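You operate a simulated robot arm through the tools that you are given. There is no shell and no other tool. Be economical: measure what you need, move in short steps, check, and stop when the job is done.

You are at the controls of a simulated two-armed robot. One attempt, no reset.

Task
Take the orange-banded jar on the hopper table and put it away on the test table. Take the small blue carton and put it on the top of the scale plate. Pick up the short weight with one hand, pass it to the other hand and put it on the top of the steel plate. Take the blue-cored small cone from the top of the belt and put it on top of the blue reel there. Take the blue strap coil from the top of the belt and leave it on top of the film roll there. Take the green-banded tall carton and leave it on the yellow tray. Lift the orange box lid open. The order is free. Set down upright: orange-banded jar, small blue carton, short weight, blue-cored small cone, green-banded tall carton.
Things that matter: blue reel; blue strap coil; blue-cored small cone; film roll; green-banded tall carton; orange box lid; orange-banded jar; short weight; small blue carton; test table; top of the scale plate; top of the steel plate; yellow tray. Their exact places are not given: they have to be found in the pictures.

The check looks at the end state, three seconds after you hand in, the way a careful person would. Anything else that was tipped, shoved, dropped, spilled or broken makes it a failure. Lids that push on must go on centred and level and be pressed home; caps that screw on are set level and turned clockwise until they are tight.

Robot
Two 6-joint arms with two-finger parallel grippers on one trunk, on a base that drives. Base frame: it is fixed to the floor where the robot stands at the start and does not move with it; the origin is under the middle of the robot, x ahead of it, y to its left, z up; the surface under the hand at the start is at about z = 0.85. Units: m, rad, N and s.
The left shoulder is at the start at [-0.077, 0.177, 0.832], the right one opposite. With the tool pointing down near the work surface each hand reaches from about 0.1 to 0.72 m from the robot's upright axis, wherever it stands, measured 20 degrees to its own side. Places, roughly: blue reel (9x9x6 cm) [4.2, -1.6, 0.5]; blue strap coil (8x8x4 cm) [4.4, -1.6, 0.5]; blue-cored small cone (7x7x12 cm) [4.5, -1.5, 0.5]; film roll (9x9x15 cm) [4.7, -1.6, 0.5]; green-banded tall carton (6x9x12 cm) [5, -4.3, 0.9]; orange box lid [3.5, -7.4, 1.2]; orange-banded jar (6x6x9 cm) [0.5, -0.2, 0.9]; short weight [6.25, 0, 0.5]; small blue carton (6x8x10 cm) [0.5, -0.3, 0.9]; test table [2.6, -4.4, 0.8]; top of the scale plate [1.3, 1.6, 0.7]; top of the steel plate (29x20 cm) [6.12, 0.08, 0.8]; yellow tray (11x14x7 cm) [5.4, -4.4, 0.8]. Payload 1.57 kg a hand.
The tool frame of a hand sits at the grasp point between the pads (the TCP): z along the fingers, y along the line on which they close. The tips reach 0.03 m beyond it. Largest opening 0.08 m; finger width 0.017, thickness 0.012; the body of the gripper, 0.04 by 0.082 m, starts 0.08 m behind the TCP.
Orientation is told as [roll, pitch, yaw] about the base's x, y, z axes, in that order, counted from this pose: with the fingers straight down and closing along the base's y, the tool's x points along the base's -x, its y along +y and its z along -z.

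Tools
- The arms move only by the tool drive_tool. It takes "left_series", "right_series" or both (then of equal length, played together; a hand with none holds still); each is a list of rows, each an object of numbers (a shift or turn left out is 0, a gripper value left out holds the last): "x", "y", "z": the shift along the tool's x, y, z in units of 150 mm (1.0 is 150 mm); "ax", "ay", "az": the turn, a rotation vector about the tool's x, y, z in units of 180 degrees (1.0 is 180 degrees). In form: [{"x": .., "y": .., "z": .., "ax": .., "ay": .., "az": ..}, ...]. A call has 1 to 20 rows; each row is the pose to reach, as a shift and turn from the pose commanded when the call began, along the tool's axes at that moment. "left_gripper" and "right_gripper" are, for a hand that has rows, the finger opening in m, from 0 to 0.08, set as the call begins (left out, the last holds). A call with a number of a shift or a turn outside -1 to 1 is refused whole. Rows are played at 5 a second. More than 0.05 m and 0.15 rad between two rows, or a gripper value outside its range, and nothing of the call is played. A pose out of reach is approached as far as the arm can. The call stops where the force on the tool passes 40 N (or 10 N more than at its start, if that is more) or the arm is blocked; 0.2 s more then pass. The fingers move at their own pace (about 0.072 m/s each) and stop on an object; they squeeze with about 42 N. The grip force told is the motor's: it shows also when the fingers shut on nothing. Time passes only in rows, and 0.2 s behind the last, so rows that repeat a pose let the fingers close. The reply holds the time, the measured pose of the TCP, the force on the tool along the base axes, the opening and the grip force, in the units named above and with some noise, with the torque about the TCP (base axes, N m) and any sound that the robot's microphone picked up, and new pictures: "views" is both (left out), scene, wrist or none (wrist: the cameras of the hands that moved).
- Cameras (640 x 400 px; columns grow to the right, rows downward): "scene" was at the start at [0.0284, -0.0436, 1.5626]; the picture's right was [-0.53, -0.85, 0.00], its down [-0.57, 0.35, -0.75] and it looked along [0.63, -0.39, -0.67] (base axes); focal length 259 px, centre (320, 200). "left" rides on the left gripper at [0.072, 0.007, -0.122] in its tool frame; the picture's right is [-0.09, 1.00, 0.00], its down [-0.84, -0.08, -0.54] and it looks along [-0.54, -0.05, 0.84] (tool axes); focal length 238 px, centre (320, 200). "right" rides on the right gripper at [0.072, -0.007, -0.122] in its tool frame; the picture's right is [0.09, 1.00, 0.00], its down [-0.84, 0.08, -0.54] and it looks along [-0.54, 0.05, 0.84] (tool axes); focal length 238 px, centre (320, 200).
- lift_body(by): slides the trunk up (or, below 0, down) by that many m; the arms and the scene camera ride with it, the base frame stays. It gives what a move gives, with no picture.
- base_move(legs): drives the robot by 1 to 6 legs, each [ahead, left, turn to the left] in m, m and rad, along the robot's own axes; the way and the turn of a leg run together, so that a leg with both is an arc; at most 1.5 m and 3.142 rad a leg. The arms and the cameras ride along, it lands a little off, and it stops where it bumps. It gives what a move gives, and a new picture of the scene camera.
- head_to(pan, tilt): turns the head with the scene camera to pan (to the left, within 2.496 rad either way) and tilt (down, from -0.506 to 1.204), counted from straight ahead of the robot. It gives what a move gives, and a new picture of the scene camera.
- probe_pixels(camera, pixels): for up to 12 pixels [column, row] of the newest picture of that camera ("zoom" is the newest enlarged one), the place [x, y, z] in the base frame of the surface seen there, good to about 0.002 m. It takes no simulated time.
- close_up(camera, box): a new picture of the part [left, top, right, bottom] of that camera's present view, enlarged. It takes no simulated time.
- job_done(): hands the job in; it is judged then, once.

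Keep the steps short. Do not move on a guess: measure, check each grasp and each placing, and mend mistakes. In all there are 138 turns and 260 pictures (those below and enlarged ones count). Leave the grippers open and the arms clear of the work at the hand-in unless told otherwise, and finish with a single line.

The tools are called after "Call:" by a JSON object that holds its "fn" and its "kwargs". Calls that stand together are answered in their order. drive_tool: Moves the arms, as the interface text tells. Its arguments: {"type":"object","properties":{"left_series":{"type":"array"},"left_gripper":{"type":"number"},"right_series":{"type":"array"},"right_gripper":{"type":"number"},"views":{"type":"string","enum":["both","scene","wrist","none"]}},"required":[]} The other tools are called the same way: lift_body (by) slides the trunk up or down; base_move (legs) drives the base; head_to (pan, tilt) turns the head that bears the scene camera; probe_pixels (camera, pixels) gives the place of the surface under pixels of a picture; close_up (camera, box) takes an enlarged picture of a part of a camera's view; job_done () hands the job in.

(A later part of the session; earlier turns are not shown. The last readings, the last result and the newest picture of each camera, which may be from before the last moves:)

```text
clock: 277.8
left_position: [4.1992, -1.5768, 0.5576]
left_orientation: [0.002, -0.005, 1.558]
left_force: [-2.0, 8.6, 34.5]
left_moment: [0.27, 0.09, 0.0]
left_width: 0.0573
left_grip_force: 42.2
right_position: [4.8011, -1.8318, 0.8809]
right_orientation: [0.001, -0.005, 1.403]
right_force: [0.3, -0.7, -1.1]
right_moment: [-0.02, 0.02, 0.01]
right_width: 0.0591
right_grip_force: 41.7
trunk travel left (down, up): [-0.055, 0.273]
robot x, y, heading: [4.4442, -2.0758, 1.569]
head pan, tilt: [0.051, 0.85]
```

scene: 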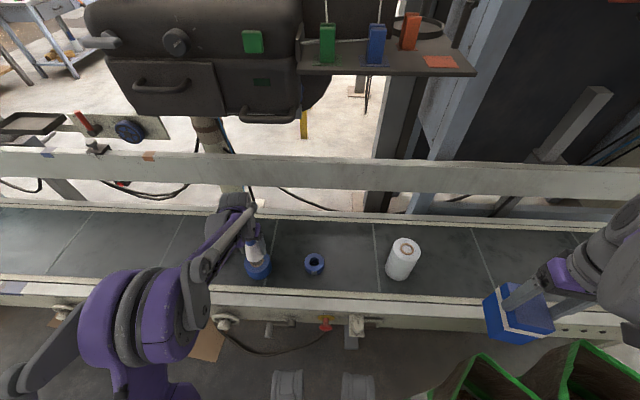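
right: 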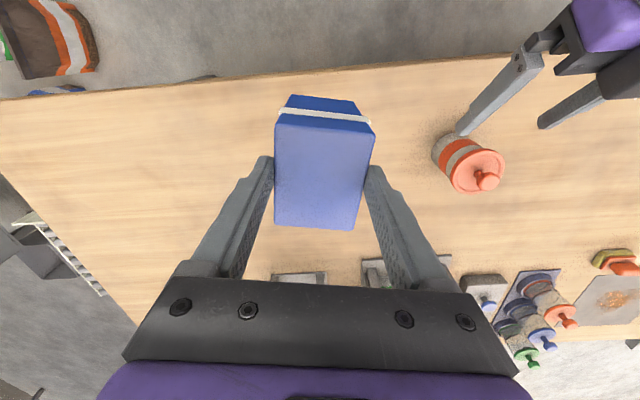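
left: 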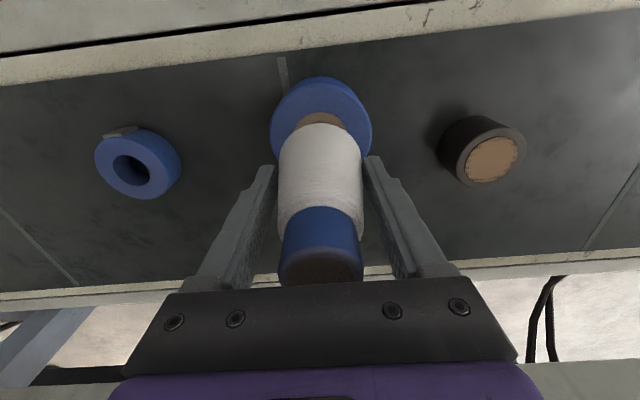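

Contact (34 N). Relieve, open, and rise.

Call:
{"fn": "drive_tool", "kwargs": {"left_series": [{"z": -0.012}, {"z": -0.012}, {"z": -0.012}, {"z": -0.2}, {"z": -0.5}, {"z": -0.8}], "left_gripper": 0.08, "views": "both"}}

```text
clock: 279.2
left_position: [4.2006, -1.5776, 0.675]
left_orientation: [0.0, -0.001, 1.558]
left_force: [0.7, -0.7, 0.2]
left_moment: [0.01, -0.04, 0.01]
left_width: 0.08
left_grip_force: 0.1
right_position: [4.8013, -1.8307, 0.8807]
right_orientation: [-0.001, -0.002, 1.402]
right_force: [-0.3, 0.4, -2.0]
right_moment: [0.01, -0.01, -0.01]
right_width: 0.059
right_grip_force: 41.5
trunk travel left (down, up): [-0.055, 0.273]
robot x, y, heading: [4.4501, -2.0764, 1.574]
head pan, tilt: [0.051, 0.85]
```

scene: 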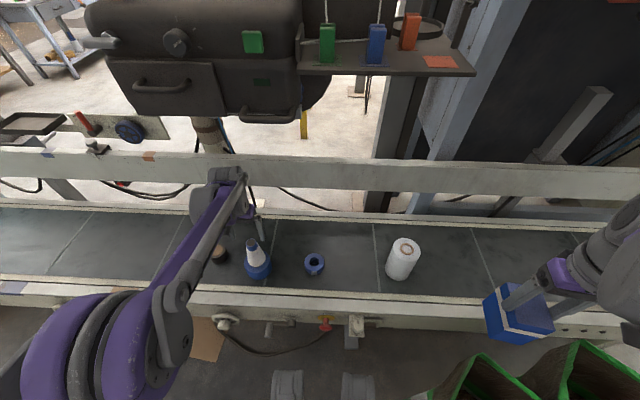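
left: 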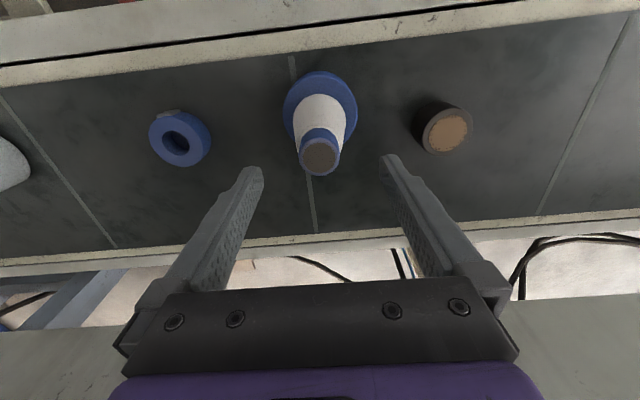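

The cone stands centred on the reel. Next the strap coil at (4.399,-1.558): move over and down.

Call:
{"fn": "drive_tool", "kwargs": {"left_series": [{"z": -0.1, "y": -0.1}, {"z": -0.1, "y": -0.4}, {"z": -0.1, "y": -0.7, "x": -0.06}, {"z": 0.0, "y": -1.0, "x": -0.12}], "views": "none"}}

Call:
{"fn": "drive_tool", "kwargs": {"left_series": [{"y": -0.2, "z": 0.2}, {"y": -0.323, "z": 0.45, "x": -0.01}, {"y": -0.323, "z": 0.7, "x": -0.01}], "views": "wrist"}}

```text
clock: 280.2
left_position: [4.3509, -1.5599, 0.6762]
left_orientation: [0.002, 0.0, 1.561]
left_force: [-0.1, -0.6, 0.9]
left_moment: [0.0, 0.01, -0.02]
left_width: 0.0801
left_grip_force: 0.0
right_position: [4.8006, -1.8295, 0.8806]
right_orientation: [-0.001, -0.004, 1.402]
right_force: [-0.8, -0.5, -1.3]
right_moment: [0.0, -0.03, 0.0]
right_width: 0.0592
right_grip_force: 42.0
trunk travel left (down, up): [-0.055, 0.273]
robot x, y, heading: [4.448, -2.0781, 1.574]
head pan, tilt: [0.051, 0.85]
```

```text
clock: 281.0
left_position: [4.4003, -1.5602, 0.5697]
left_orientation: [0.0, 0.0, 1.557]
left_force: [-0.8, 0.1, -0.1]
left_moment: [-0.01, 0.03, -0.02]
left_width: 0.0802
left_grip_force: 0.1
right_position: [4.8014, -1.8296, 0.8801]
right_orientation: [0.0, -0.002, 1.404]
right_force: [0.3, 0.0, -0.6]
right_moment: [-0.02, 0.03, -0.02]
right_width: 0.0591
right_grip_force: 42.0
trunk travel left (down, up): [-0.055, 0.273]
robot x, y, heading: [4.4468, -2.0772, 1.571]
head pan, tilt: [0.051, 0.85]
```

left: 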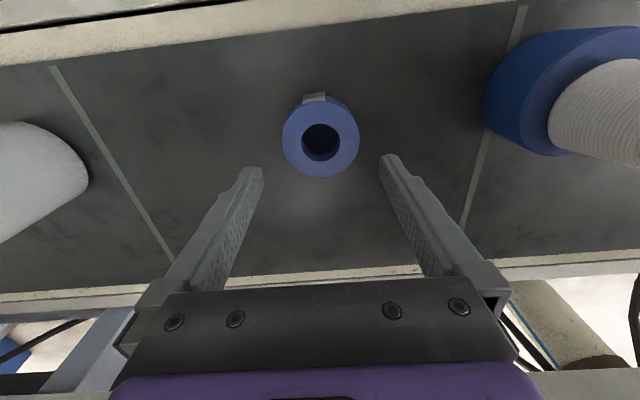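

Centred. Down to 0.484, then close and lift.

Call:
{"fn": "drive_tool", "kwargs": {"left_series": [{"z": 0.25}, {"z": 0.5}, {"z": 0.572}], "views": "none"}}

Call:
{"fn": "drive_tool", "kwargs": {"left_series": [{}, {}, {}, {"z": -0.1}, {"z": -0.4}, {"z": -0.7}, {"z": -1.0}], "left_gripper": 0.0, "views": "wrist"}}

```text
clock: 281.8
left_position: [4.3995, -1.5607, 0.4844]
left_orientation: [-0.001, -0.003, 1.559]
left_force: [-0.5, -0.5, -0.1]
left_moment: [-0.04, 0.01, 0.0]
left_width: 0.0799
left_grip_force: 0.0
right_position: [4.8, -1.8294, 0.882]
right_orientation: [0.002, -0.002, 1.404]
right_force: [-0.5, 0.3, -1.8]
right_moment: [-0.03, 0.02, 0.03]
right_width: 0.0589
right_grip_force: 41.9
trunk travel left (down, up): [-0.055, 0.273]
robot x, y, heading: [4.4447, -2.0784, 1.575]
head pan, tilt: [0.051, 0.85]
```

```text
clock: 283.4
left_position: [4.3987, -1.5605, 0.6365]
left_orientation: [-0.001, -0.002, 1.562]
left_force: [0.3, -0.4, -0.6]
left_moment: [0.02, -0.03, 0.05]
left_width: 0.0696
left_grip_force: 42.4
right_position: [4.8004, -1.8297, 0.8816]
right_orientation: [0.002, -0.004, 1.403]
right_force: [-0.1, 0.5, -0.9]
right_moment: [0.02, 0.01, -0.01]
right_width: 0.0589
right_grip_force: 41.5
trunk travel left (down, up): [-0.055, 0.273]
robot x, y, heading: [4.4468, -2.0754, 1.571]
head pan, tilt: [0.051, 0.85]
```

left: 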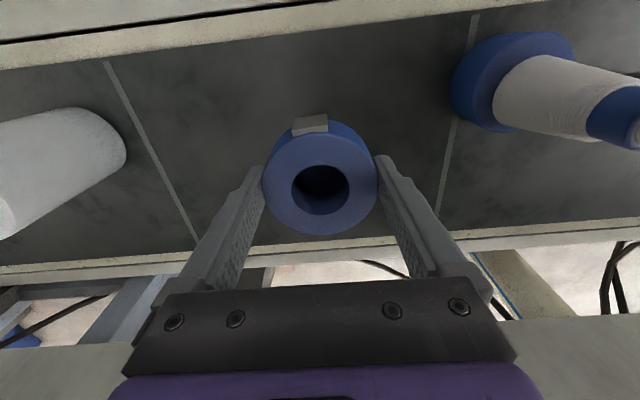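

Coil held (0.0696). Raise and carry it to the film roll.

Call:
{"fn": "drive_tool", "kwargs": {"left_series": [{"z": -0.3}, {"z": -0.3, "y": -0.3}, {"z": -0.3, "y": -0.6}, {"z": -0.3, "y": -0.85}, {"z": -0.3, "y": -1.0}], "views": "none"}}

Call:
{"fn": "drive_tool", "kwargs": {"left_series": [{"y": -0.3}, {"y": -0.6}, {"y": -0.85}, {"y": -0.985, "x": -0.03}], "views": "both"}}

```text
clock: 284.6
left_position: [4.5495, -1.5615, 0.6796]
left_orientation: [0.0, 0.001, 1.561]
left_force: [0.1, 0.7, -0.7]
left_moment: [-0.01, -0.04, -0.01]
left_width: 0.0696
left_grip_force: 42.1
right_position: [4.7998, -1.8309, 0.8814]
right_orientation: [0.0, 0.0, 1.404]
right_force: [-0.2, 0.3, -0.6]
right_moment: [0.01, -0.01, 0.0]
right_width: 0.0589
right_grip_force: 42.3
trunk travel left (down, up): [-0.055, 0.273]
robot x, y, heading: [4.4489, -2.0791, 1.571]
head pan, tilt: [0.051, 0.85]
```

```text
clock: 285.6
left_position: [4.6971, -1.559, 0.6789]
left_orientation: [0.002, -0.001, 1.561]
left_force: [0.1, -1.2, -1.1]
left_moment: [0.0, -0.04, -0.02]
left_width: 0.0697
left_grip_force: 42.3
right_position: [4.8012, -1.8295, 0.8805]
right_orientation: [0.0, -0.002, 1.401]
right_force: [-0.7, -0.6, -1.0]
right_moment: [-0.02, 0.02, -0.02]
right_width: 0.0589
right_grip_force: 41.6
trunk travel left (down, up): [-0.055, 0.273]
robot x, y, heading: [4.4486, -2.0788, 1.567]
head pan, tilt: [0.051, 0.85]
```

scene: 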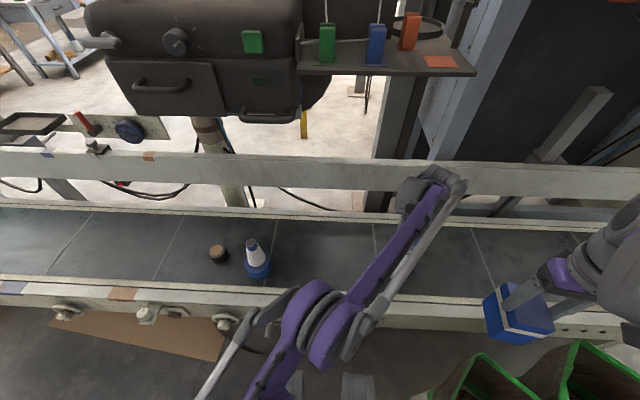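
left: 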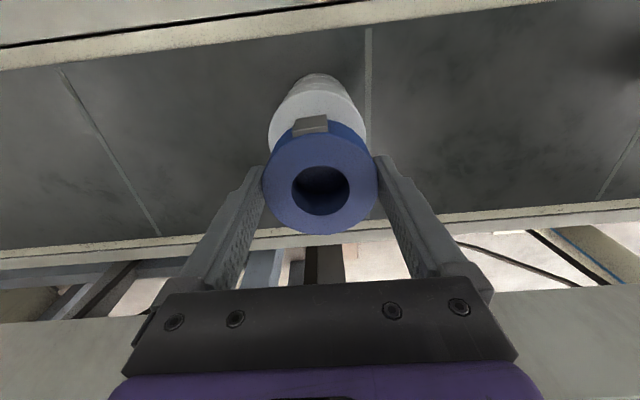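

Over the roll. Lower to contact near z 0.630.

Call:
{"fn": "drive_tool", "kwargs": {"left_series": [{"z": 0.15}, {"z": 0.26}, {"z": 0.3}, {"z": 0.315}, {"z": 0.325}, {"z": 0.332}, {"z": 0.337}], "views": "none"}}

```text
clock: 287.2
left_position: [4.696, -1.5619, 0.6307]
left_orientation: [-0.001, -0.004, 1.559]
left_force: [2.0, 1.9, 39.8]
left_moment: [0.24, -0.06, -0.29]
left_width: 0.0705
left_grip_force: 41.8
right_position: [4.7993, -1.8313, 0.8812]
right_orientation: [0.0, -0.003, 1.402]
right_force: [0.1, 0.4, -0.8]
right_moment: [-0.02, 0.01, -0.01]
right_width: 0.0588
right_grip_force: 41.6
trunk travel left (down, up): [-0.055, 0.273]
robot x, y, heading: [4.4486, -2.0761, 1.571]
head pan, tilt: [0.051, 0.85]
```

Contact. Relieve, open and rise clear.

Call:
{"fn": "drive_tool", "kwargs": {"left_series": [{"z": -0.015}, {"z": -0.015}, {"z": -0.015}, {"z": -0.2}, {"z": -0.5}, {"z": -0.8}, {"z": -0.9, "x": 0.3}, {"z": -0.9, "x": 0.6}], "left_gripper": 0.08, "views": "both"}}

```text
clock: 289.0
left_position: [4.6964, -1.6495, 0.7646]
left_orientation: [-0.001, -0.003, 1.559]
left_force: [-0.5, 0.2, 0.1]
left_moment: [0.03, 0.02, 0.0]
left_width: 0.0799
left_grip_force: 0.0
right_position: [4.8008, -1.8299, 0.8804]
right_orientation: [0.001, -0.001, 1.403]
right_force: [0.3, -0.3, -0.7]
right_moment: [-0.01, 0.02, 0.02]
right_width: 0.0587
right_grip_force: 42.3
trunk travel left (down, up): [-0.055, 0.273]
robot x, y, heading: [4.4497, -2.0749, 1.57]
head pan, tilt: [0.051, 0.85]
```

scene: 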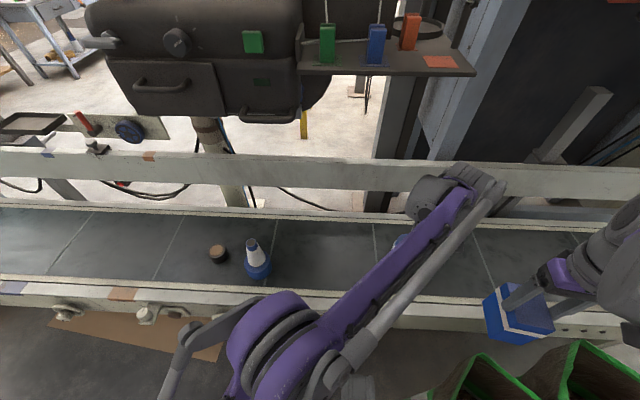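
left: 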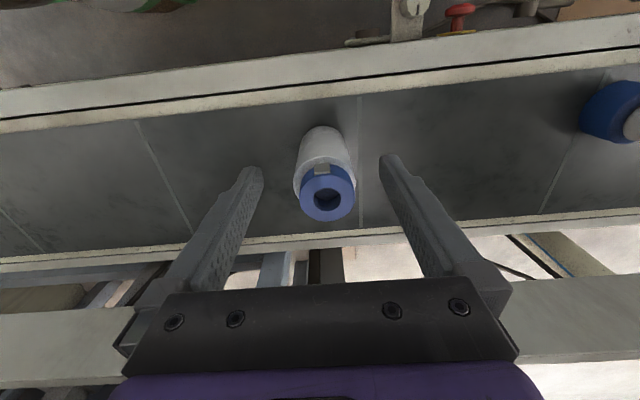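

The coil sits on the film roll. Now raise the trunk, back out to y≈-3.2, and look east for the way round the belt's end.

Call:
{"fn": "lift_body", "kwargs": {"by": 0.27}}

Call:
{"fn": "base_move", "kwargs": {"legs": [[-1.1, 0, 0], [0, -0.9, 0]]}}

Call:
{"fn": "head_to", "kwargs": {"pan": -0.45, "tilt": 0.4}}

Call:
{"fn": "probe_pixels", "kwargs": {"camera": "scene", "pixels": [[100, 300], [160, 250], [200, 220], [250, 230], [300, 230], [320, 260], [350, 220], [400, 250], [280, 180], [230, 180], [320, 150], [450, 300]]}}

```text
clock: 291.7
left_position: [4.6971, -1.6489, 1.0333]
left_orientation: [-0.001, -0.001, 1.561]
left_force: [0.1, 0.1, 0.5]
left_moment: [0.02, 0.03, -0.03]
left_width: 0.08
left_grip_force: 0.0
right_position: [4.8017, -1.8299, 1.1499]
right_orientation: [-0.001, -0.003, 1.403]
right_force: [0.5, -0.6, -0.4]
right_moment: [0.01, -0.03, 0.01]
right_width: 0.0591
right_grip_force: 42.5
trunk travel left (down, up): [-0.325, 0.003]
robot x, y, heading: [4.4503, -2.078, 1.572]
head pan, tilt: [0.051, 0.85]
```

```text
clock: 303.3
left_position: [5.4387, -2.7521, 1.0351]
left_orientation: [0.014, 0.006, 1.566]
left_force: [-23.8, -6.8, 2.6]
left_moment: [0.73, -2.26, -0.3]
left_width: 0.0585
left_grip_force: 0.2
right_position: [5.5517, -2.9326, 1.152]
right_orientation: [-0.001, -0.003, 1.405]
right_force: [0.9, -0.2, -1.5]
right_moment: [0.0, -0.01, -0.01]
right_width: 0.059
right_grip_force: 42.2
trunk travel left (down, up): [-0.325, 0.003]
robot x, y, heading: [5.2068, -3.1803, 1.576]
head pan, tilt: [0.051, 0.85]
stopped in leg 2: the force on the tool passed its limit at 85 N (the readings are from after the stop); the commanded pose is now the measured one
```

scene: 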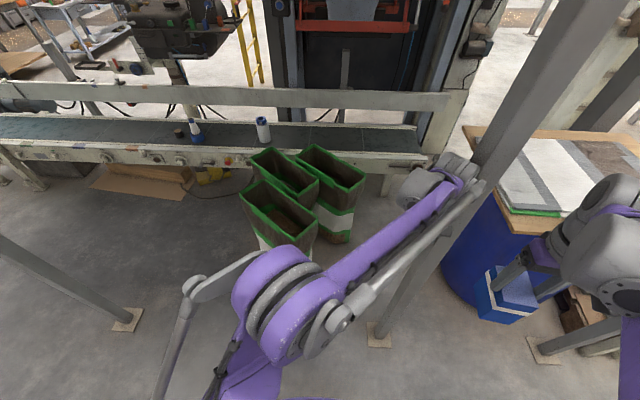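

```text
clock: 304.3
left_position: [5.4395, -2.752, 1.0343]
left_orientation: [0.01, 0.002, 1.565]
left_force: [-26.3, -3.8, 4.1]
left_moment: [0.48, -2.58, -0.12]
left_width: 0.0568
left_grip_force: 0.1
right_position: [5.5514, -2.933, 1.1524]
right_orientation: [-0.001, -0.004, 1.406]
right_force: [-0.7, 0.3, -0.8]
right_moment: [-0.02, -0.03, 0.0]
right_width: 0.0589
right_grip_force: 42.0
trunk travel left (down, up): [-0.325, 0.003]
robot x, y, heading: [5.2024, -3.179, 1.577]
head pan, tilt: [-0.45, 0.4]
```

scene: 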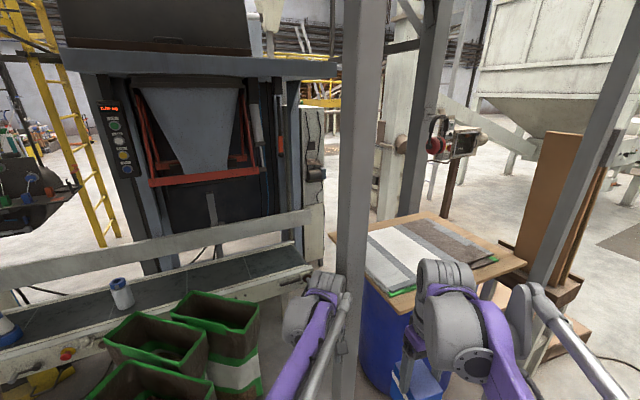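

```text
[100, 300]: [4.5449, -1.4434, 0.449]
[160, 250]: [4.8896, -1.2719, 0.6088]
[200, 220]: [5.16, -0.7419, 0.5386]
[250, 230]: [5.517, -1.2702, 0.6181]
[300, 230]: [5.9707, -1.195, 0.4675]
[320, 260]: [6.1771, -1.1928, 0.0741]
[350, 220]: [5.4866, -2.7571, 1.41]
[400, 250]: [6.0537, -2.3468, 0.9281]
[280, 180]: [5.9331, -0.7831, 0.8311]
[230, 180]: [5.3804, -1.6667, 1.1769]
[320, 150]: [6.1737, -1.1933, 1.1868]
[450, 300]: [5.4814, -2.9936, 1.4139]
```

The left fingers met a second canopy post (x 5.49). I step back left and away, and look along the corridor to the right.

Call:
{"fn": "base_move", "kwargs": {"legs": [[0, 0.08, 0], [-0.3, 0, 0]]}}

Call:
{"fn": "head_to", "kwargs": {"pan": -1.1, "tilt": 0.35}}

Call:
{"fn": "probe_pixels", "kwargs": {"camera": "scene", "pixels": [[60, 250], [120, 280], [160, 230], [200, 240], [250, 220], [300, 240], [350, 230], [400, 250], [450, 260], [220, 180], [300, 180], [380, 200]]}}

```text
clock: 307.3
left_position: [5.3647, -3.0497, 1.0347]
left_orientation: [0.014, 0.003, 1.566]
left_force: [-0.7, -1.0, 0.4]
left_moment: [0.04, 0.02, 0.02]
left_width: 0.0801
left_grip_force: 0.0
right_position: [5.477, -3.2307, 1.1506]
right_orientation: [0.0, -0.002, 1.404]
right_force: [-0.3, -0.6, -0.5]
right_moment: [0.0, -0.06, 0.01]
right_width: 0.0591
right_grip_force: 42.1
trunk travel left (down, up): [-0.325, 0.003]
robot x, y, heading: [5.1244, -3.479, 1.576]
head pan, tilt: [-0.45, 0.4]
```

scene: 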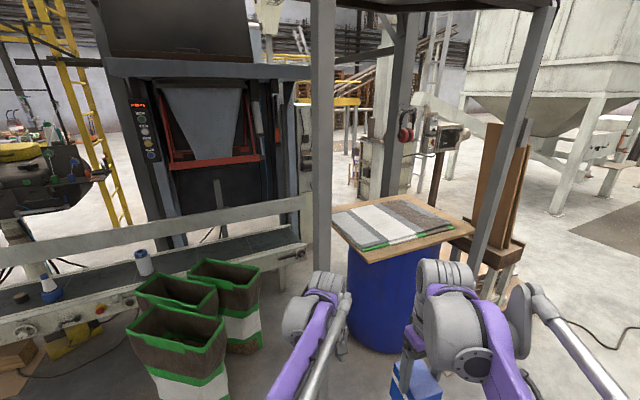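

```text
clock: 308.3
left_position: [5.3646, -3.0502, 1.0332]
left_orientation: [0.014, 0.004, 1.566]
left_force: [0.0, -0.1, -0.5]
left_moment: [0.05, 0.01, -0.01]
left_width: 0.0799
left_grip_force: 0.1
right_position: [5.4755, -3.2312, 1.1508]
right_orientation: [0.0, -0.001, 1.405]
right_force: [-0.3, 0.2, -0.7]
right_moment: [-0.02, -0.01, 0.01]
right_width: 0.0595
right_grip_force: 42.0
trunk travel left (down, up): [-0.325, 0.003]
robot x, y, heading: [5.1227, -3.4764, 1.57]
head pan, tilt: [-1.1, 0.351]
```

scene: 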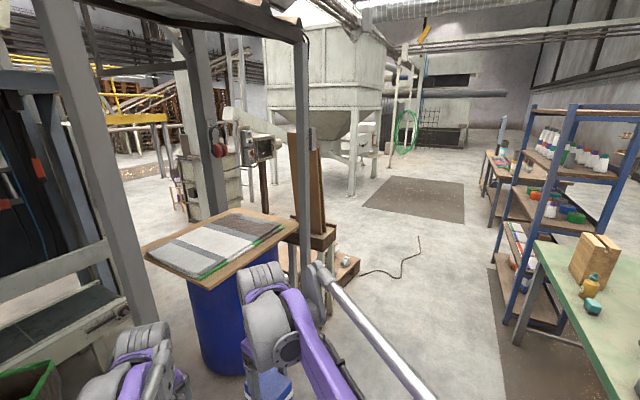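

```text
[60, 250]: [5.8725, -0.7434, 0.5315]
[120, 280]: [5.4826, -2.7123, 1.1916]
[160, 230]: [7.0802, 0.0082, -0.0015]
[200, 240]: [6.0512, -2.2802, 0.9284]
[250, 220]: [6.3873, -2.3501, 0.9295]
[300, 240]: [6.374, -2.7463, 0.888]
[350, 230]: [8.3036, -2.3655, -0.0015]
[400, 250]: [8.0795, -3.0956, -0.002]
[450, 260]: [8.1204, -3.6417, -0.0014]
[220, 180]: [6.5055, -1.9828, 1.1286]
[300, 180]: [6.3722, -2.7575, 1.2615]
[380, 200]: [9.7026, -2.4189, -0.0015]
```

Call:
{"fn": "probe_pixels", "kwargs": {"camera": "scene", "pixels": [[353, 190], [388, 160], [345, 282], [362, 272], [400, 274], [418, 240], [180, 215], [240, 210], [300, 170], [320, 250], [230, 200], [495, 260]]}}

Call:
{"fn": "close_up", "kwargs": {"camera": "scene", "box": [120, 100, 440, 300]}}

```text
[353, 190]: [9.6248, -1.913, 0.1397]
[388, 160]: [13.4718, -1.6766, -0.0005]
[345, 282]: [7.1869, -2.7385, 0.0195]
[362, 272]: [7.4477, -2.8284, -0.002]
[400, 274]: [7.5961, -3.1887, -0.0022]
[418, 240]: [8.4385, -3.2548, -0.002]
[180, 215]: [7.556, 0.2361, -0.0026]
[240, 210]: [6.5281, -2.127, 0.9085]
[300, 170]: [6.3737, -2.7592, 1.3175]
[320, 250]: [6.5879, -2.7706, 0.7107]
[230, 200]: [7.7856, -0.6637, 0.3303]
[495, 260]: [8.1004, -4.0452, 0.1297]
```

```text
2.00 times, centred on (280, 200) of scene
```

zoom: 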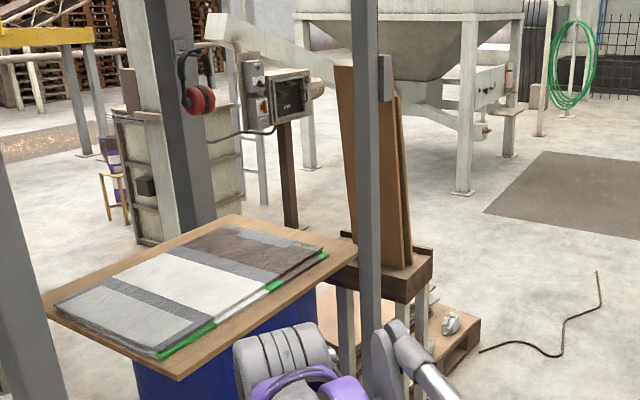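

The corridor opens to the east. I strafe to x≈8.1 and look north.

Call:
{"fn": "base_move", "kwargs": {"legs": [[0, -1.5, 0], [0, -1.4, 0]]}}

Call:
{"fn": "head_to", "kwargs": {"pan": 0.35, "tilt": 0.3}}

```text
clock: 333.7
left_position: [8.281, -3.0597, 1.0332]
left_orientation: [0.015, 0.005, 1.55]
left_force: [0.2, 0.1, 0.0]
left_moment: [0.03, 0.0, -0.03]
left_width: 0.08
left_grip_force: 0.1
right_position: [8.3892, -3.2437, 1.1513]
right_orientation: [-0.002, -0.001, 1.386]
right_force: [0.9, 0.2, -1.0]
right_moment: [0.0, -0.01, 0.01]
right_width: 0.0594
right_grip_force: 41.7
trunk travel left (down, up): [-0.325, 0.003]
robot x, y, heading: [8.0308, -3.4823, 1.556]
head pan, tilt: [-1.1, 0.351]
```

scene: 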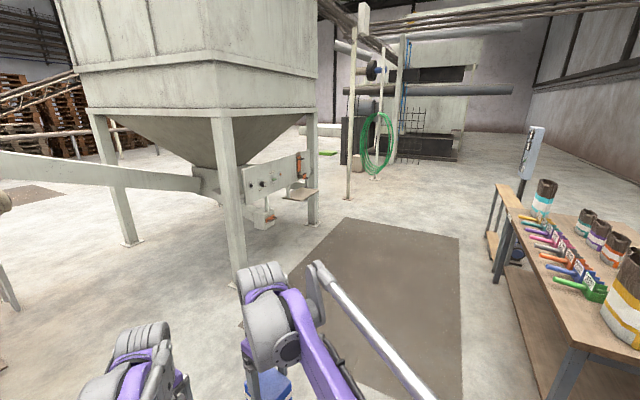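

```text
clock: 335.3
left_position: [8.2815, -3.0601, 1.0334]
left_orientation: [0.013, 0.003, 1.548]
left_force: [-0.9, 0.1, 0.3]
left_moment: [0.03, -0.05, 0.02]
left_width: 0.0799
left_grip_force: 0.0
right_position: [8.3892, -3.243, 1.151]
right_orientation: [0.0, -0.001, 1.386]
right_force: [1.5, 0.9, -0.6]
right_moment: [0.0, -0.01, -0.01]
right_width: 0.0587
right_grip_force: 42.3
trunk travel left (down, up): [-0.325, 0.003]
robot x, y, heading: [8.0282, -3.4882, 1.562]
head pan, tilt: [0.351, 0.3]
```

scene: 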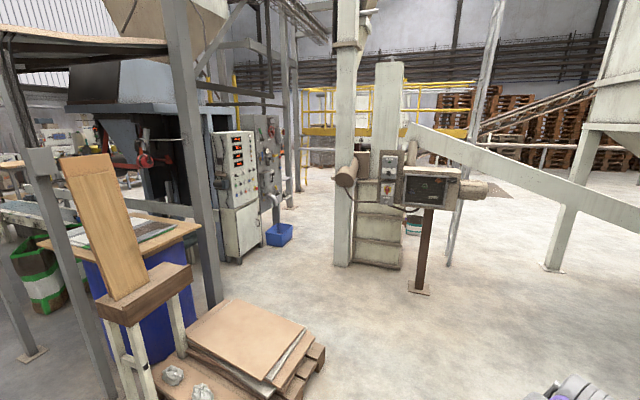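

Call:
{"fn": "close_up", "kwargs": {"camera": "scene", "box": [180, 90, 420, 280]}}

Call:
{"fn": "probe_pixels", "kwargs": {"camera": "zoom", "pixels": [[150, 360], [230, 310], [270, 340], [440, 370], [590, 360], [640, 420], [300, 300], [340, 250], [230, 200], [280, 230], [260, 130], [420, 300]]}}

```text
2.11 times, centred on (300, 185) of scene
```

zoom: 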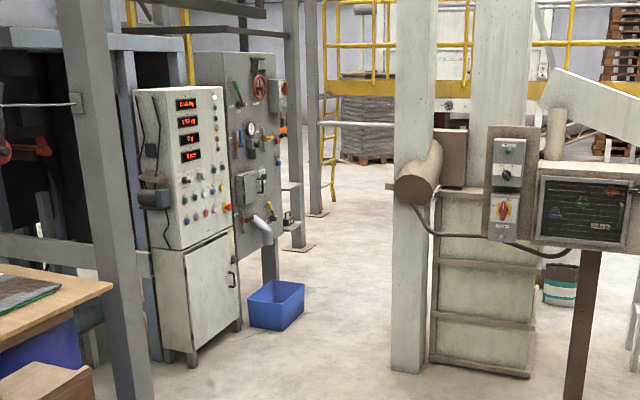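

```text
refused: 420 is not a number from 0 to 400
```

Call:
{"fn": "probe_pixels", "kwargs": {"camera": "zoom", "pixels": [[150, 360], [240, 325], [275, 300], [400, 370], [440, 355], [575, 390], [292, 186], [293, 228], [287, 215], [260, 130], [300, 245], [320, 210]]}}

Call:
{"fn": "close_up", "kwargs": {"camera": "scene", "box": [255, 130, 325, 190]}}

```text
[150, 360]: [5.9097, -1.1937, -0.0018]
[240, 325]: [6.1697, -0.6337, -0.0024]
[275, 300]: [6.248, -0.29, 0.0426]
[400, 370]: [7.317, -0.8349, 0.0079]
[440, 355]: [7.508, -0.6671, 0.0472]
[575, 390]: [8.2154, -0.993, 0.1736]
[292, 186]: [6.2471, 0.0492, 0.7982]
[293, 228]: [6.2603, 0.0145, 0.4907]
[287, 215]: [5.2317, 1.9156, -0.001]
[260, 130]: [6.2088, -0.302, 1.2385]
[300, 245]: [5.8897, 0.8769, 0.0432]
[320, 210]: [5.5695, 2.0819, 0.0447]
```

```text
6.67 times, centred on (290, 160) of scene
```

zoom: 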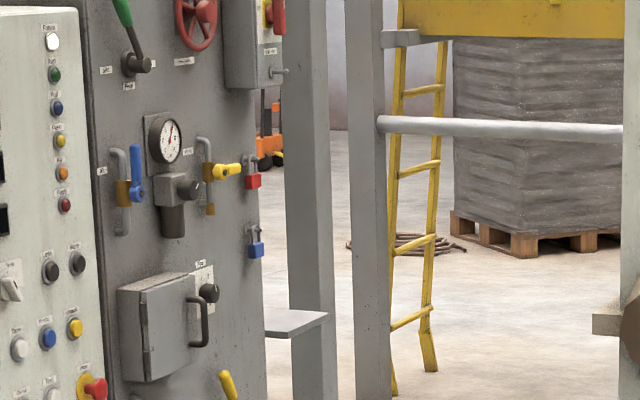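

The steel plate is a small shelf at about (6.2,0.05,0.80), with a lower shelf at z 0.49, north of the grey panel. The way passes between the blue bucket and the white column. I measure that gap, and re-tuck the hands.

Call:
{"fn": "probe_pixels", "kwargs": {"camera": "scene", "pixels": [[292, 238], [270, 246], [290, 226], [335, 262], [353, 262], [338, 178], [348, 185], [262, 245], [320, 355], [325, 345], [300, 290], [404, 266]]}}

Call:
{"fn": "drive_tool", "kwargs": {"left_series": [{"y": 0.25}, {"y": 0.5}, {"y": 0.75}, {"y": 1.0}], "views": "none"}}

Call:
{"fn": "drive_tool", "kwargs": {"left_series": [{"y": 0.25}, {"y": 0.5}, {"y": 0.75}, {"y": 1.0}], "right_series": [{"y": 0.15}, {"y": 0.3}, {"y": 0.45}, {"y": 0.6}], "views": "none"}}

```text
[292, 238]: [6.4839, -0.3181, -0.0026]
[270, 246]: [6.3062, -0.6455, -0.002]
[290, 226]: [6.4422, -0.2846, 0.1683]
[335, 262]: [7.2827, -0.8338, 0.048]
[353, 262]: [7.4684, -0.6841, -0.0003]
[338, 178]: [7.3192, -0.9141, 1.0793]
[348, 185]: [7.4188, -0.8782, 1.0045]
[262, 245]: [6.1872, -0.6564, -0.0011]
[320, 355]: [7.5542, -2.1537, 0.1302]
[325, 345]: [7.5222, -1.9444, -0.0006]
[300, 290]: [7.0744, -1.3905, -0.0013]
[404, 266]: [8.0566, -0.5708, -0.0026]
```

```text
clock: 336.3
left_position: [8.1302, -3.0568, 1.0351]
left_orientation: [0.013, 0.003, 1.547]
left_force: [0.3, 0.3, -0.2]
left_moment: [-0.01, -0.02, 0.01]
left_width: 0.0799
left_grip_force: 0.0
right_position: [8.3885, -3.2424, 1.1508]
right_orientation: [0.0, -0.003, 1.385]
right_force: [-0.1, 0.2, -0.1]
right_moment: [-0.02, -0.04, 0.02]
right_width: 0.0593
right_grip_force: 42.0
trunk travel left (down, up): [-0.325, 0.003]
robot x, y, heading: [8.0299, -3.4871, 1.556]
head pan, tilt: [0.351, 0.3]
```

```text
clock: 337.3
left_position: [7.9793, -3.053, 1.037]
left_orientation: [0.014, 0.002, 1.547]
left_force: [-0.1, 0.5, 0.1]
left_moment: [0.0, 0.0, 0.0]
left_width: 0.0798
left_grip_force: 0.1
right_position: [8.298, -3.2269, 1.1504]
right_orientation: [-0.002, -0.003, 1.384]
right_force: [0.0, 0.2, 0.2]
right_moment: [-0.01, -0.02, -0.02]
right_width: 0.0589
right_grip_force: 42.1
trunk travel left (down, up): [-0.325, 0.003]
robot x, y, heading: [8.0308, -3.485, 1.556]
head pan, tilt: [0.351, 0.3]
```

Gap x 6.49–7.28: I go via (8.03,-1.6), left to x≈6.885, then north to y≈0.7, and look west.

Call:
{"fn": "base_move", "kwargs": {"legs": [[1.0, 0.0, 0.015], [0.885, 0, 0], [0, 1.145, 0], [1.2, 0, 0], [1.1, 0, 0]]}}

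Call:
{"fn": "head_to", "kwargs": {"pan": 1.3, "tilt": 0.35}}

```text
clock: 367.8
left_position: [6.8191, 1.1677, 1.0369]
left_orientation: [0.014, 0.003, 1.568]
left_force: [-0.9, 0.9, 0.9]
left_moment: [0.0, 0.0, 0.02]
left_width: 0.0798
left_grip_force: 0.0
right_position: [7.1414, 0.9989, 1.1502]
right_orientation: [-0.002, -0.002, 1.406]
right_force: [0.3, 0.5, -0.6]
right_moment: [-0.03, -0.05, 0.02]
right_width: 0.0589
right_grip_force: 41.5
trunk travel left (down, up): [-0.325, 0.003]
robot x, y, heading: [6.8794, 0.7342, 1.578]
head pan, tilt: [0.351, 0.3]
```

scene: 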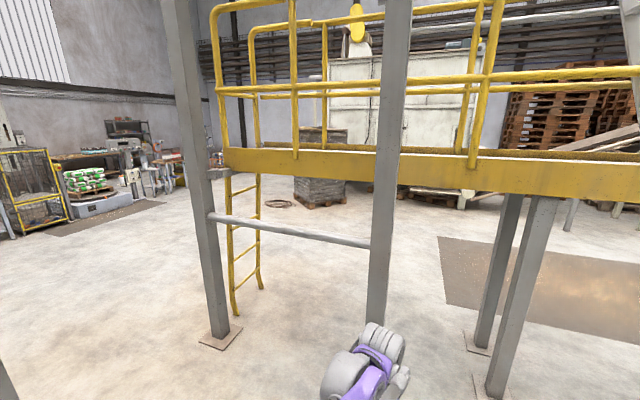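

```text
clock: 369.0
left_position: [6.8186, 1.1669, 1.0377]
left_orientation: [0.012, 0.003, 1.567]
left_force: [0.5, -0.4, -0.7]
left_moment: [-0.01, 0.01, 0.0]
left_width: 0.08
left_grip_force: 0.0
right_position: [7.1405, 0.9992, 1.1497]
right_orientation: [0.0, -0.002, 1.407]
right_force: [-0.1, 0.3, -0.9]
right_moment: [0.01, 0.03, 0.01]
right_width: 0.0589
right_grip_force: 42.2
trunk travel left (down, up): [-0.325, 0.003]
robot x, y, heading: [6.8759, 0.7349, 1.577]
head pan, tilt: [1.3, 0.351]
```

scene: 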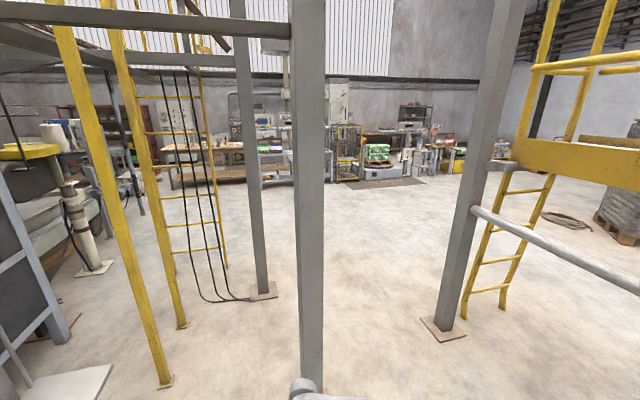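

Call:
{"fn": "probe_pixels", "kwargs": {"camera": "scene", "pixels": [[312, 370], [264, 290], [442, 328], [165, 383], [180, 324], [75, 385], [105, 370], [30, 330], [95, 268], [230, 300], [500, 295], [300, 180]]}}

Call:
{"fn": "head_to", "kwargs": {"pan": 2.0, "tilt": 0.8}}

```text
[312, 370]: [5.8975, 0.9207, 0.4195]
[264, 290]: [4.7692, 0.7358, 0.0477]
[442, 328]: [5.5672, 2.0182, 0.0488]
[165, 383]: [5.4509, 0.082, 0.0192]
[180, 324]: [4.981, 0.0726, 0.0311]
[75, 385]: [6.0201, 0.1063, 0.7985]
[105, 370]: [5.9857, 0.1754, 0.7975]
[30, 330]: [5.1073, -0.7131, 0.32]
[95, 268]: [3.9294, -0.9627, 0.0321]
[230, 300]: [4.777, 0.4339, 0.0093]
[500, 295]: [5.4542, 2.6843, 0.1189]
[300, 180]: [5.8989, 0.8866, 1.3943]
```

```text
clock: 370.1
left_position: [6.8189, 1.1671, 1.0372]
left_orientation: [0.015, 0.002, 1.568]
left_force: [-0.1, 0.0, -0.2]
left_moment: [-0.02, 0.03, 0.03]
left_width: 0.0799
left_grip_force: 0.0
right_position: [7.1412, 0.9999, 1.1494]
right_orientation: [0.001, -0.001, 1.406]
right_force: [-0.1, 0.8, -0.4]
right_moment: [-0.01, -0.02, -0.04]
right_width: 0.0588
right_grip_force: 42.3
trunk travel left (down, up): [-0.325, 0.003]
robot x, y, heading: [6.8796, 0.7343, 1.578]
head pan, tilt: [2.0, 0.799]
```

scene: 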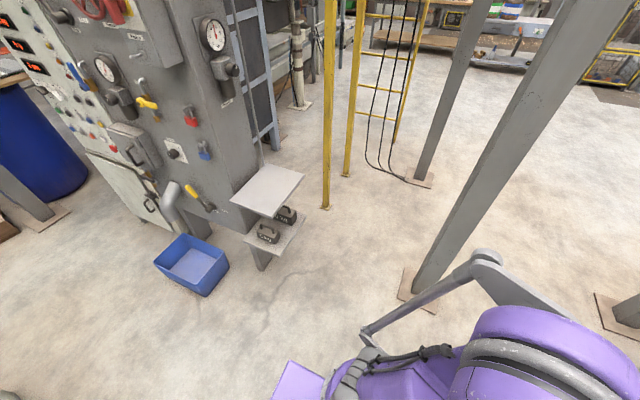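

Way west is free between posts at y 0.9 and 2.0. I turn to face west, step to y≈1.41 and drive to x≈2.0, facing the scale bench's open side.

Call:
{"fn": "base_move", "kwargs": {"legs": [[0, 0, 1.5645], [0, -0.68, 0], [1.5, 0, 0], [1.5, 0, 0], [1.4, 0, 0], [0.45, 0, 0]]}}

Call:
{"fn": "head_to", "kwargs": {"pan": -0.2, "tilt": 0.75}}

Call:
{"fn": "close_up", "kwargs": {"camera": "scene", "box": [160, 100, 480, 300]}}

```text
clock: 403.2
left_position: [1.6023, 1.4353, 1.0364]
left_orientation: [0.016, 0.002, 3.109]
left_force: [0.3, 0.5, 0.2]
left_moment: [0.02, 0.03, 0.01]
left_width: 0.0798
left_grip_force: 0.1
right_position: [1.7806, 1.7529, 1.15]
right_orientation: [-0.001, -0.003, 2.95]
right_force: [-0.5, -0.6, -0.9]
right_moment: [0.03, -0.02, 0.01]
right_width: 0.0591
right_grip_force: 42.3
trunk travel left (down, up): [-0.325, 0.003]
robot x, y, heading: [2.0332, 1.4826, 3.116]
head pan, tilt: [2.0, 0.799]
```

scene: 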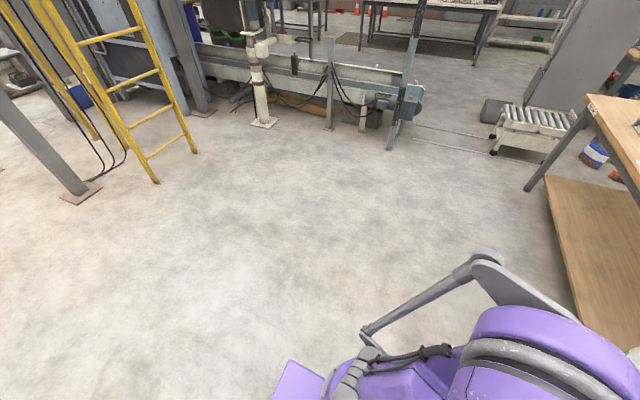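

```text
clock: 405.3
left_position: [1.6035, 1.4354, 1.0376]
left_orientation: [0.014, 0.003, 3.11]
left_force: [-0.4, -0.4, 0.7]
left_moment: [-0.04, 0.02, 0.0]
left_width: 0.08
left_grip_force: 0.0
right_position: [1.7799, 1.7538, 1.151]
right_orientation: [-0.001, -0.002, 2.951]
right_force: [-0.2, -0.9, -1.1]
right_moment: [-0.01, -0.01, 0.02]
right_width: 0.0588
right_grip_force: 41.6
trunk travel left (down, up): [-0.325, 0.003]
robot x, y, heading: [2.034, 1.4831, 3.12]
head pan, tilt: [-0.201, 0.75]
```

scene: 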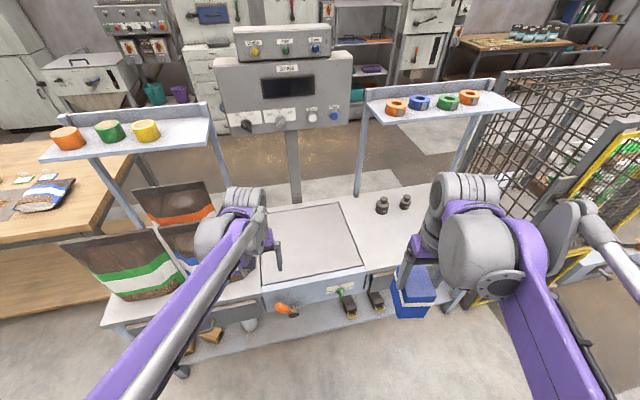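

```text
2.00 times, centred on (320, 200) of scene
```

zoom: 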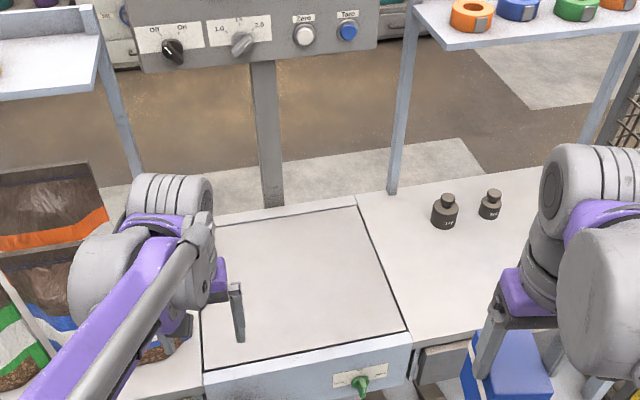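

The plate is free. I probe its corners, then move the base 0.15 m nearer while the left hand is drawn aside.

Call:
{"fn": "probe_pixels", "kwargs": {"camera": "zoom", "pixels": [[212, 362], [396, 328], [352, 215], [240, 235], [300, 280], [445, 330], [360, 375], [270, 195]]}}

Call:
{"fn": "drive_tool", "kwargs": {"left_series": [{"x": 0.25, "y": 0.15}, {"x": 0.5, "y": 0.3}, {"x": 0.75, "y": 0.5}], "views": "none"}}

Call:
{"fn": "base_move", "kwargs": {"legs": [[0.15, 0, 0.0]]}}

```text
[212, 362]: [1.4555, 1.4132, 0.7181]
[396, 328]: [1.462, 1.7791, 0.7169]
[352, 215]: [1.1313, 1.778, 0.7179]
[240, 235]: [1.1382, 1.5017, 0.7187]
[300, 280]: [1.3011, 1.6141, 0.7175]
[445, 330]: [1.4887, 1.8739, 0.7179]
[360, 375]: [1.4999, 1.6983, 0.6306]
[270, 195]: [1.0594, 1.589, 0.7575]
```

```text
clock: 406.1
left_position: [1.7148, 1.3565, 1.0393]
left_orientation: [0.014, 0.005, 3.109]
left_force: [0.1, 0.0, -0.5]
left_moment: [0.02, 0.04, 0.03]
left_width: 0.08
left_grip_force: 0.1
right_position: [1.7806, 1.753, 1.1507]
right_orientation: [0.0, -0.003, 2.95]
right_force: [0.1, -0.1, -1.6]
right_moment: [0.02, -0.01, -0.02]
right_width: 0.0589
right_grip_force: 42.1
trunk travel left (down, up): [-0.325, 0.003]
robot x, y, heading: [2.0352, 1.4839, 3.119]
head pan, tilt: [-0.201, 0.75]
```

```text
clock: 407.4
left_position: [1.569, 1.3596, 1.0394]
left_orientation: [0.012, 0.003, 3.112]
left_force: [-0.2, 0.3, -0.1]
left_moment: [-0.01, 0.01, 0.02]
left_width: 0.08
left_grip_force: 0.1
right_position: [1.6346, 1.7552, 1.1505]
right_orientation: [0.001, -0.002, 2.951]
right_force: [-0.1, 0.2, -1.8]
right_moment: [0.03, -0.02, -0.01]
right_width: 0.0591
right_grip_force: 41.7
trunk travel left (down, up): [-0.325, 0.003]
robot x, y, heading: [1.8912, 1.4851, 3.127]
head pan, tilt: [-0.201, 0.75]
```

scene: 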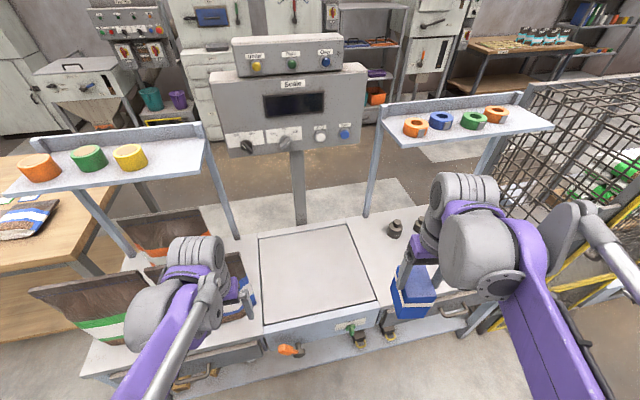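

Plate: x 1.13–1.46, y 1.41–1.78, z 0.718. I bring the carton to (1.33,1.61) and down to z≈0.80 in three calls.

Call:
{"fn": "drive_tool", "kwargs": {"right_series": [{"x": -0.12, "y": 0.09, "z": 0.18}, {"x": -0.24, "y": 0.18, "z": 0.36}, {"x": -0.36, "y": 0.27, "z": 0.54}, {"x": -0.48, "y": 0.36, "z": 0.72}, {"x": -0.6, "y": 0.45, "z": 0.9}], "views": "none"}}

Call:
{"fn": "drive_tool", "kwargs": {"right_series": [{"x": -0.12, "y": 0.09, "z": 0.18}, {"x": -0.24, "y": 0.18, "z": 0.36}, {"x": -0.36, "y": 0.27, "z": 0.54}, {"x": -0.48, "y": 0.36, "z": 0.72}, {"x": -0.6, "y": 0.45, "z": 0.9}], "views": "none"}}

Call:
{"fn": "drive_tool", "kwargs": {"right_series": [{"x": -0.2, "y": 0.14}, {"x": -0.4, "y": 0.29}, {"x": -0.61, "y": 0.43}, {"x": -0.61, "y": 0.43, "z": 0.25}, {"x": -0.61, "y": 0.43, "z": 0.5}, {"x": -0.61, "y": 0.43, "z": 0.62}], "views": "both"}}

```text
clock: 408.6
left_position: [1.5657, 1.3586, 1.039]
left_orientation: [0.014, 0.006, 3.111]
left_force: [-0.2, -0.8, -0.7]
left_moment: [-0.01, -0.03, -0.02]
left_width: 0.0797
left_grip_force: 0.1
right_position: [1.5308, 1.7058, 1.0153]
right_orientation: [-0.001, -0.002, 2.951]
right_force: [-0.5, 0.3, -0.7]
right_moment: [-0.01, 0.0, 0.0]
right_width: 0.0592
right_grip_force: 41.6
trunk travel left (down, up): [-0.325, 0.003]
robot x, y, heading: [1.8908, 1.4851, 3.12]
head pan, tilt: [-0.201, 0.75]
```

```text
clock: 409.8
left_position: [1.5661, 1.3593, 1.0387]
left_orientation: [0.015, 0.002, 3.112]
left_force: [-0.8, -0.2, 0.1]
left_moment: [0.04, 0.01, 0.0]
left_width: 0.0801
left_grip_force: 0.1
right_position: [1.4278, 1.6561, 0.8804]
right_orientation: [0.001, -0.001, 2.95]
right_force: [0.2, 0.3, -1.1]
right_moment: [0.05, -0.01, 0.01]
right_width: 0.0591
right_grip_force: 41.9
trunk travel left (down, up): [-0.325, 0.003]
robot x, y, heading: [1.8884, 1.4868, 3.122]
head pan, tilt: [-0.201, 0.75]
```

```text
clock: 411.0
left_position: [1.5667, 1.3599, 1.0404]
left_orientation: [0.013, 0.002, 3.112]
left_force: [0.5, 1.7, -0.5]
left_moment: [-0.01, 0.01, 0.0]
left_width: 0.08
left_grip_force: 0.1
right_position: [1.3268, 1.6098, 0.8263]
right_orientation: [0.001, -0.003, 2.95]
right_force: [4.1, 1.1, 19.7]
right_moment: [-0.03, 0.41, 0.0]
right_width: 0.0591
right_grip_force: 41.6
trunk travel left (down, up): [-0.325, 0.003]
robot x, y, heading: [1.8853, 1.4886, 3.119]
head pan, tilt: [-0.201, 0.75]
stopped in row 5 (right hand): the force on the tool passed its limit at 86 N (the readings are from after the stop); the commanded pose is now the measured one
```

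scene: 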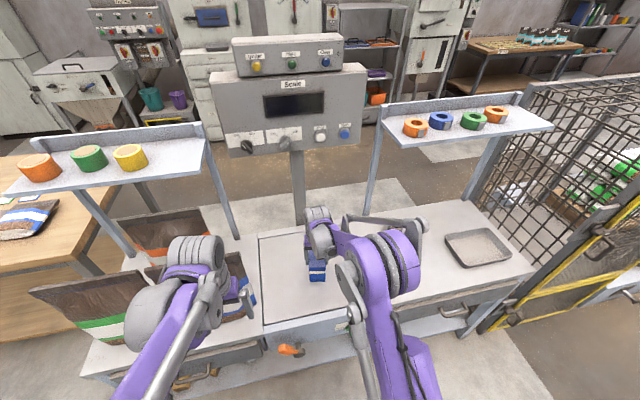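
right: 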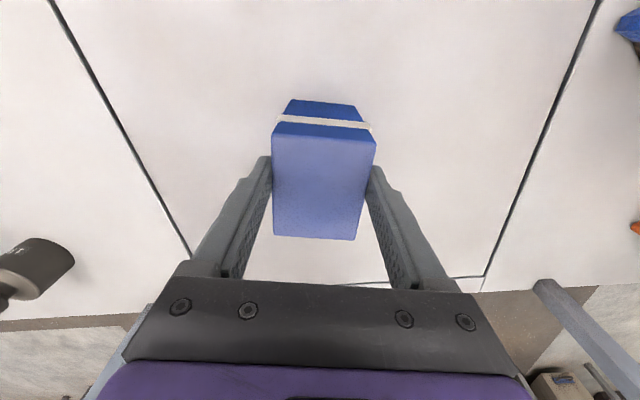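

Contact came 5 cm sooner than expected. I probe the carton's faces and look closely.

Call:
{"fn": "probe_pixels", "kwargs": {"camera": "right", "pixels": [[322, 103], [322, 112], [322, 190], [290, 105], [355, 110], [322, 80], [30, 270], [322, 92]]}}

Call:
{"fn": "close_up", "kwargs": {"camera": "scene", "box": [250, 190, 410, 310]}}

Call:
{"fn": "probe_pixels", "kwargs": {"camera": "zoom", "pixels": [[265, 370], [265, 340], [240, 365], [290, 370], [265, 390], [200, 330], [150, 360], [350, 150]]}}

```text
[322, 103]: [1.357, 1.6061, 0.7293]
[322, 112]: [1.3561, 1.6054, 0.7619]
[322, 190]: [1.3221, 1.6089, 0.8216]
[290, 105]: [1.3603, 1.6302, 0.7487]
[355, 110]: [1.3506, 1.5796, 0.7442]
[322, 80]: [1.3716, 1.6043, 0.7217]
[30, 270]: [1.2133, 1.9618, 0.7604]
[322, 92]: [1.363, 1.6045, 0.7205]
```

```text
3.33 times, centred on (330, 250) of scene
```

zoom: 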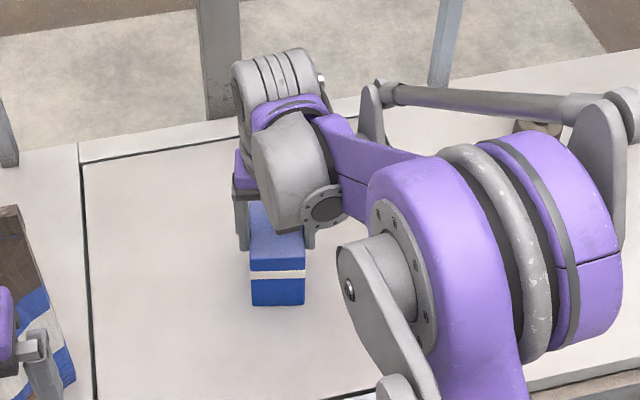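

```text
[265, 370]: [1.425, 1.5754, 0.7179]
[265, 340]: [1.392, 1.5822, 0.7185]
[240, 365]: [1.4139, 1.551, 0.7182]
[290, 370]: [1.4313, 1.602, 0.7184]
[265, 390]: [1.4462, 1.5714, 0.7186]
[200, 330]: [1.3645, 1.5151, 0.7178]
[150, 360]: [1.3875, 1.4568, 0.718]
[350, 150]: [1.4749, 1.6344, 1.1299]
```

The carton had slid down in the grip: its bottom is on the plate (top 0.822, faces vertical). I relieve, open and rise.

Call:
{"fn": "drive_tool", "kwargs": {"right_series": [{"z": -0.007}, {"z": -0.007}, {"z": -0.007}, {"z": -0.2}, {"z": -0.5}, {"z": -0.8}, {"z": -1.0, "x": 0.2}, {"z": -1.0, "x": 0.5}, {"z": -1.0, "x": 0.8}], "right_gripper": 0.08, "views": "both"}}

```text
clock: 413.0
left_position: [1.5684, 1.3581, 1.0395]
left_orientation: [0.015, 0.004, 3.112]
left_force: [0.7, -0.4, 0.9]
left_moment: [0.02, 0.01, -0.01]
left_width: 0.0801
left_grip_force: 0.1
right_position: [1.4467, 1.5875, 0.9748]
right_orientation: [0.0, -0.001, 2.95]
right_force: [0.2, 0.6, -0.8]
right_moment: [0.01, 0.02, -0.02]
right_width: 0.0798
right_grip_force: 0.0
trunk travel left (down, up): [-0.325, 0.003]
robot x, y, heading: [1.8901, 1.4882, 3.121]
head pan, tilt: [-0.201, 0.75]
```

scene: 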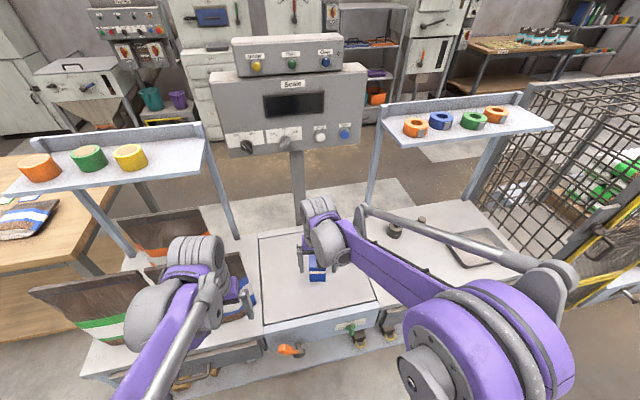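
right: 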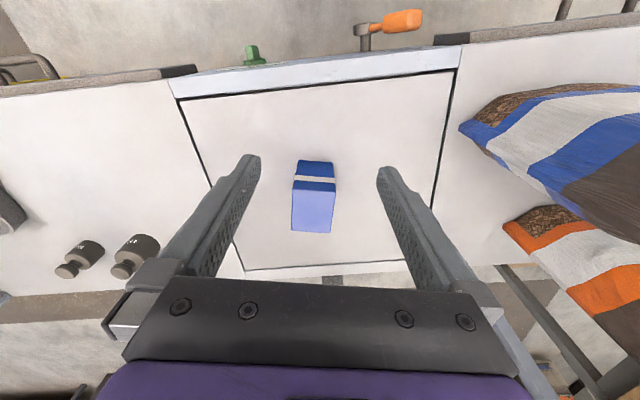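

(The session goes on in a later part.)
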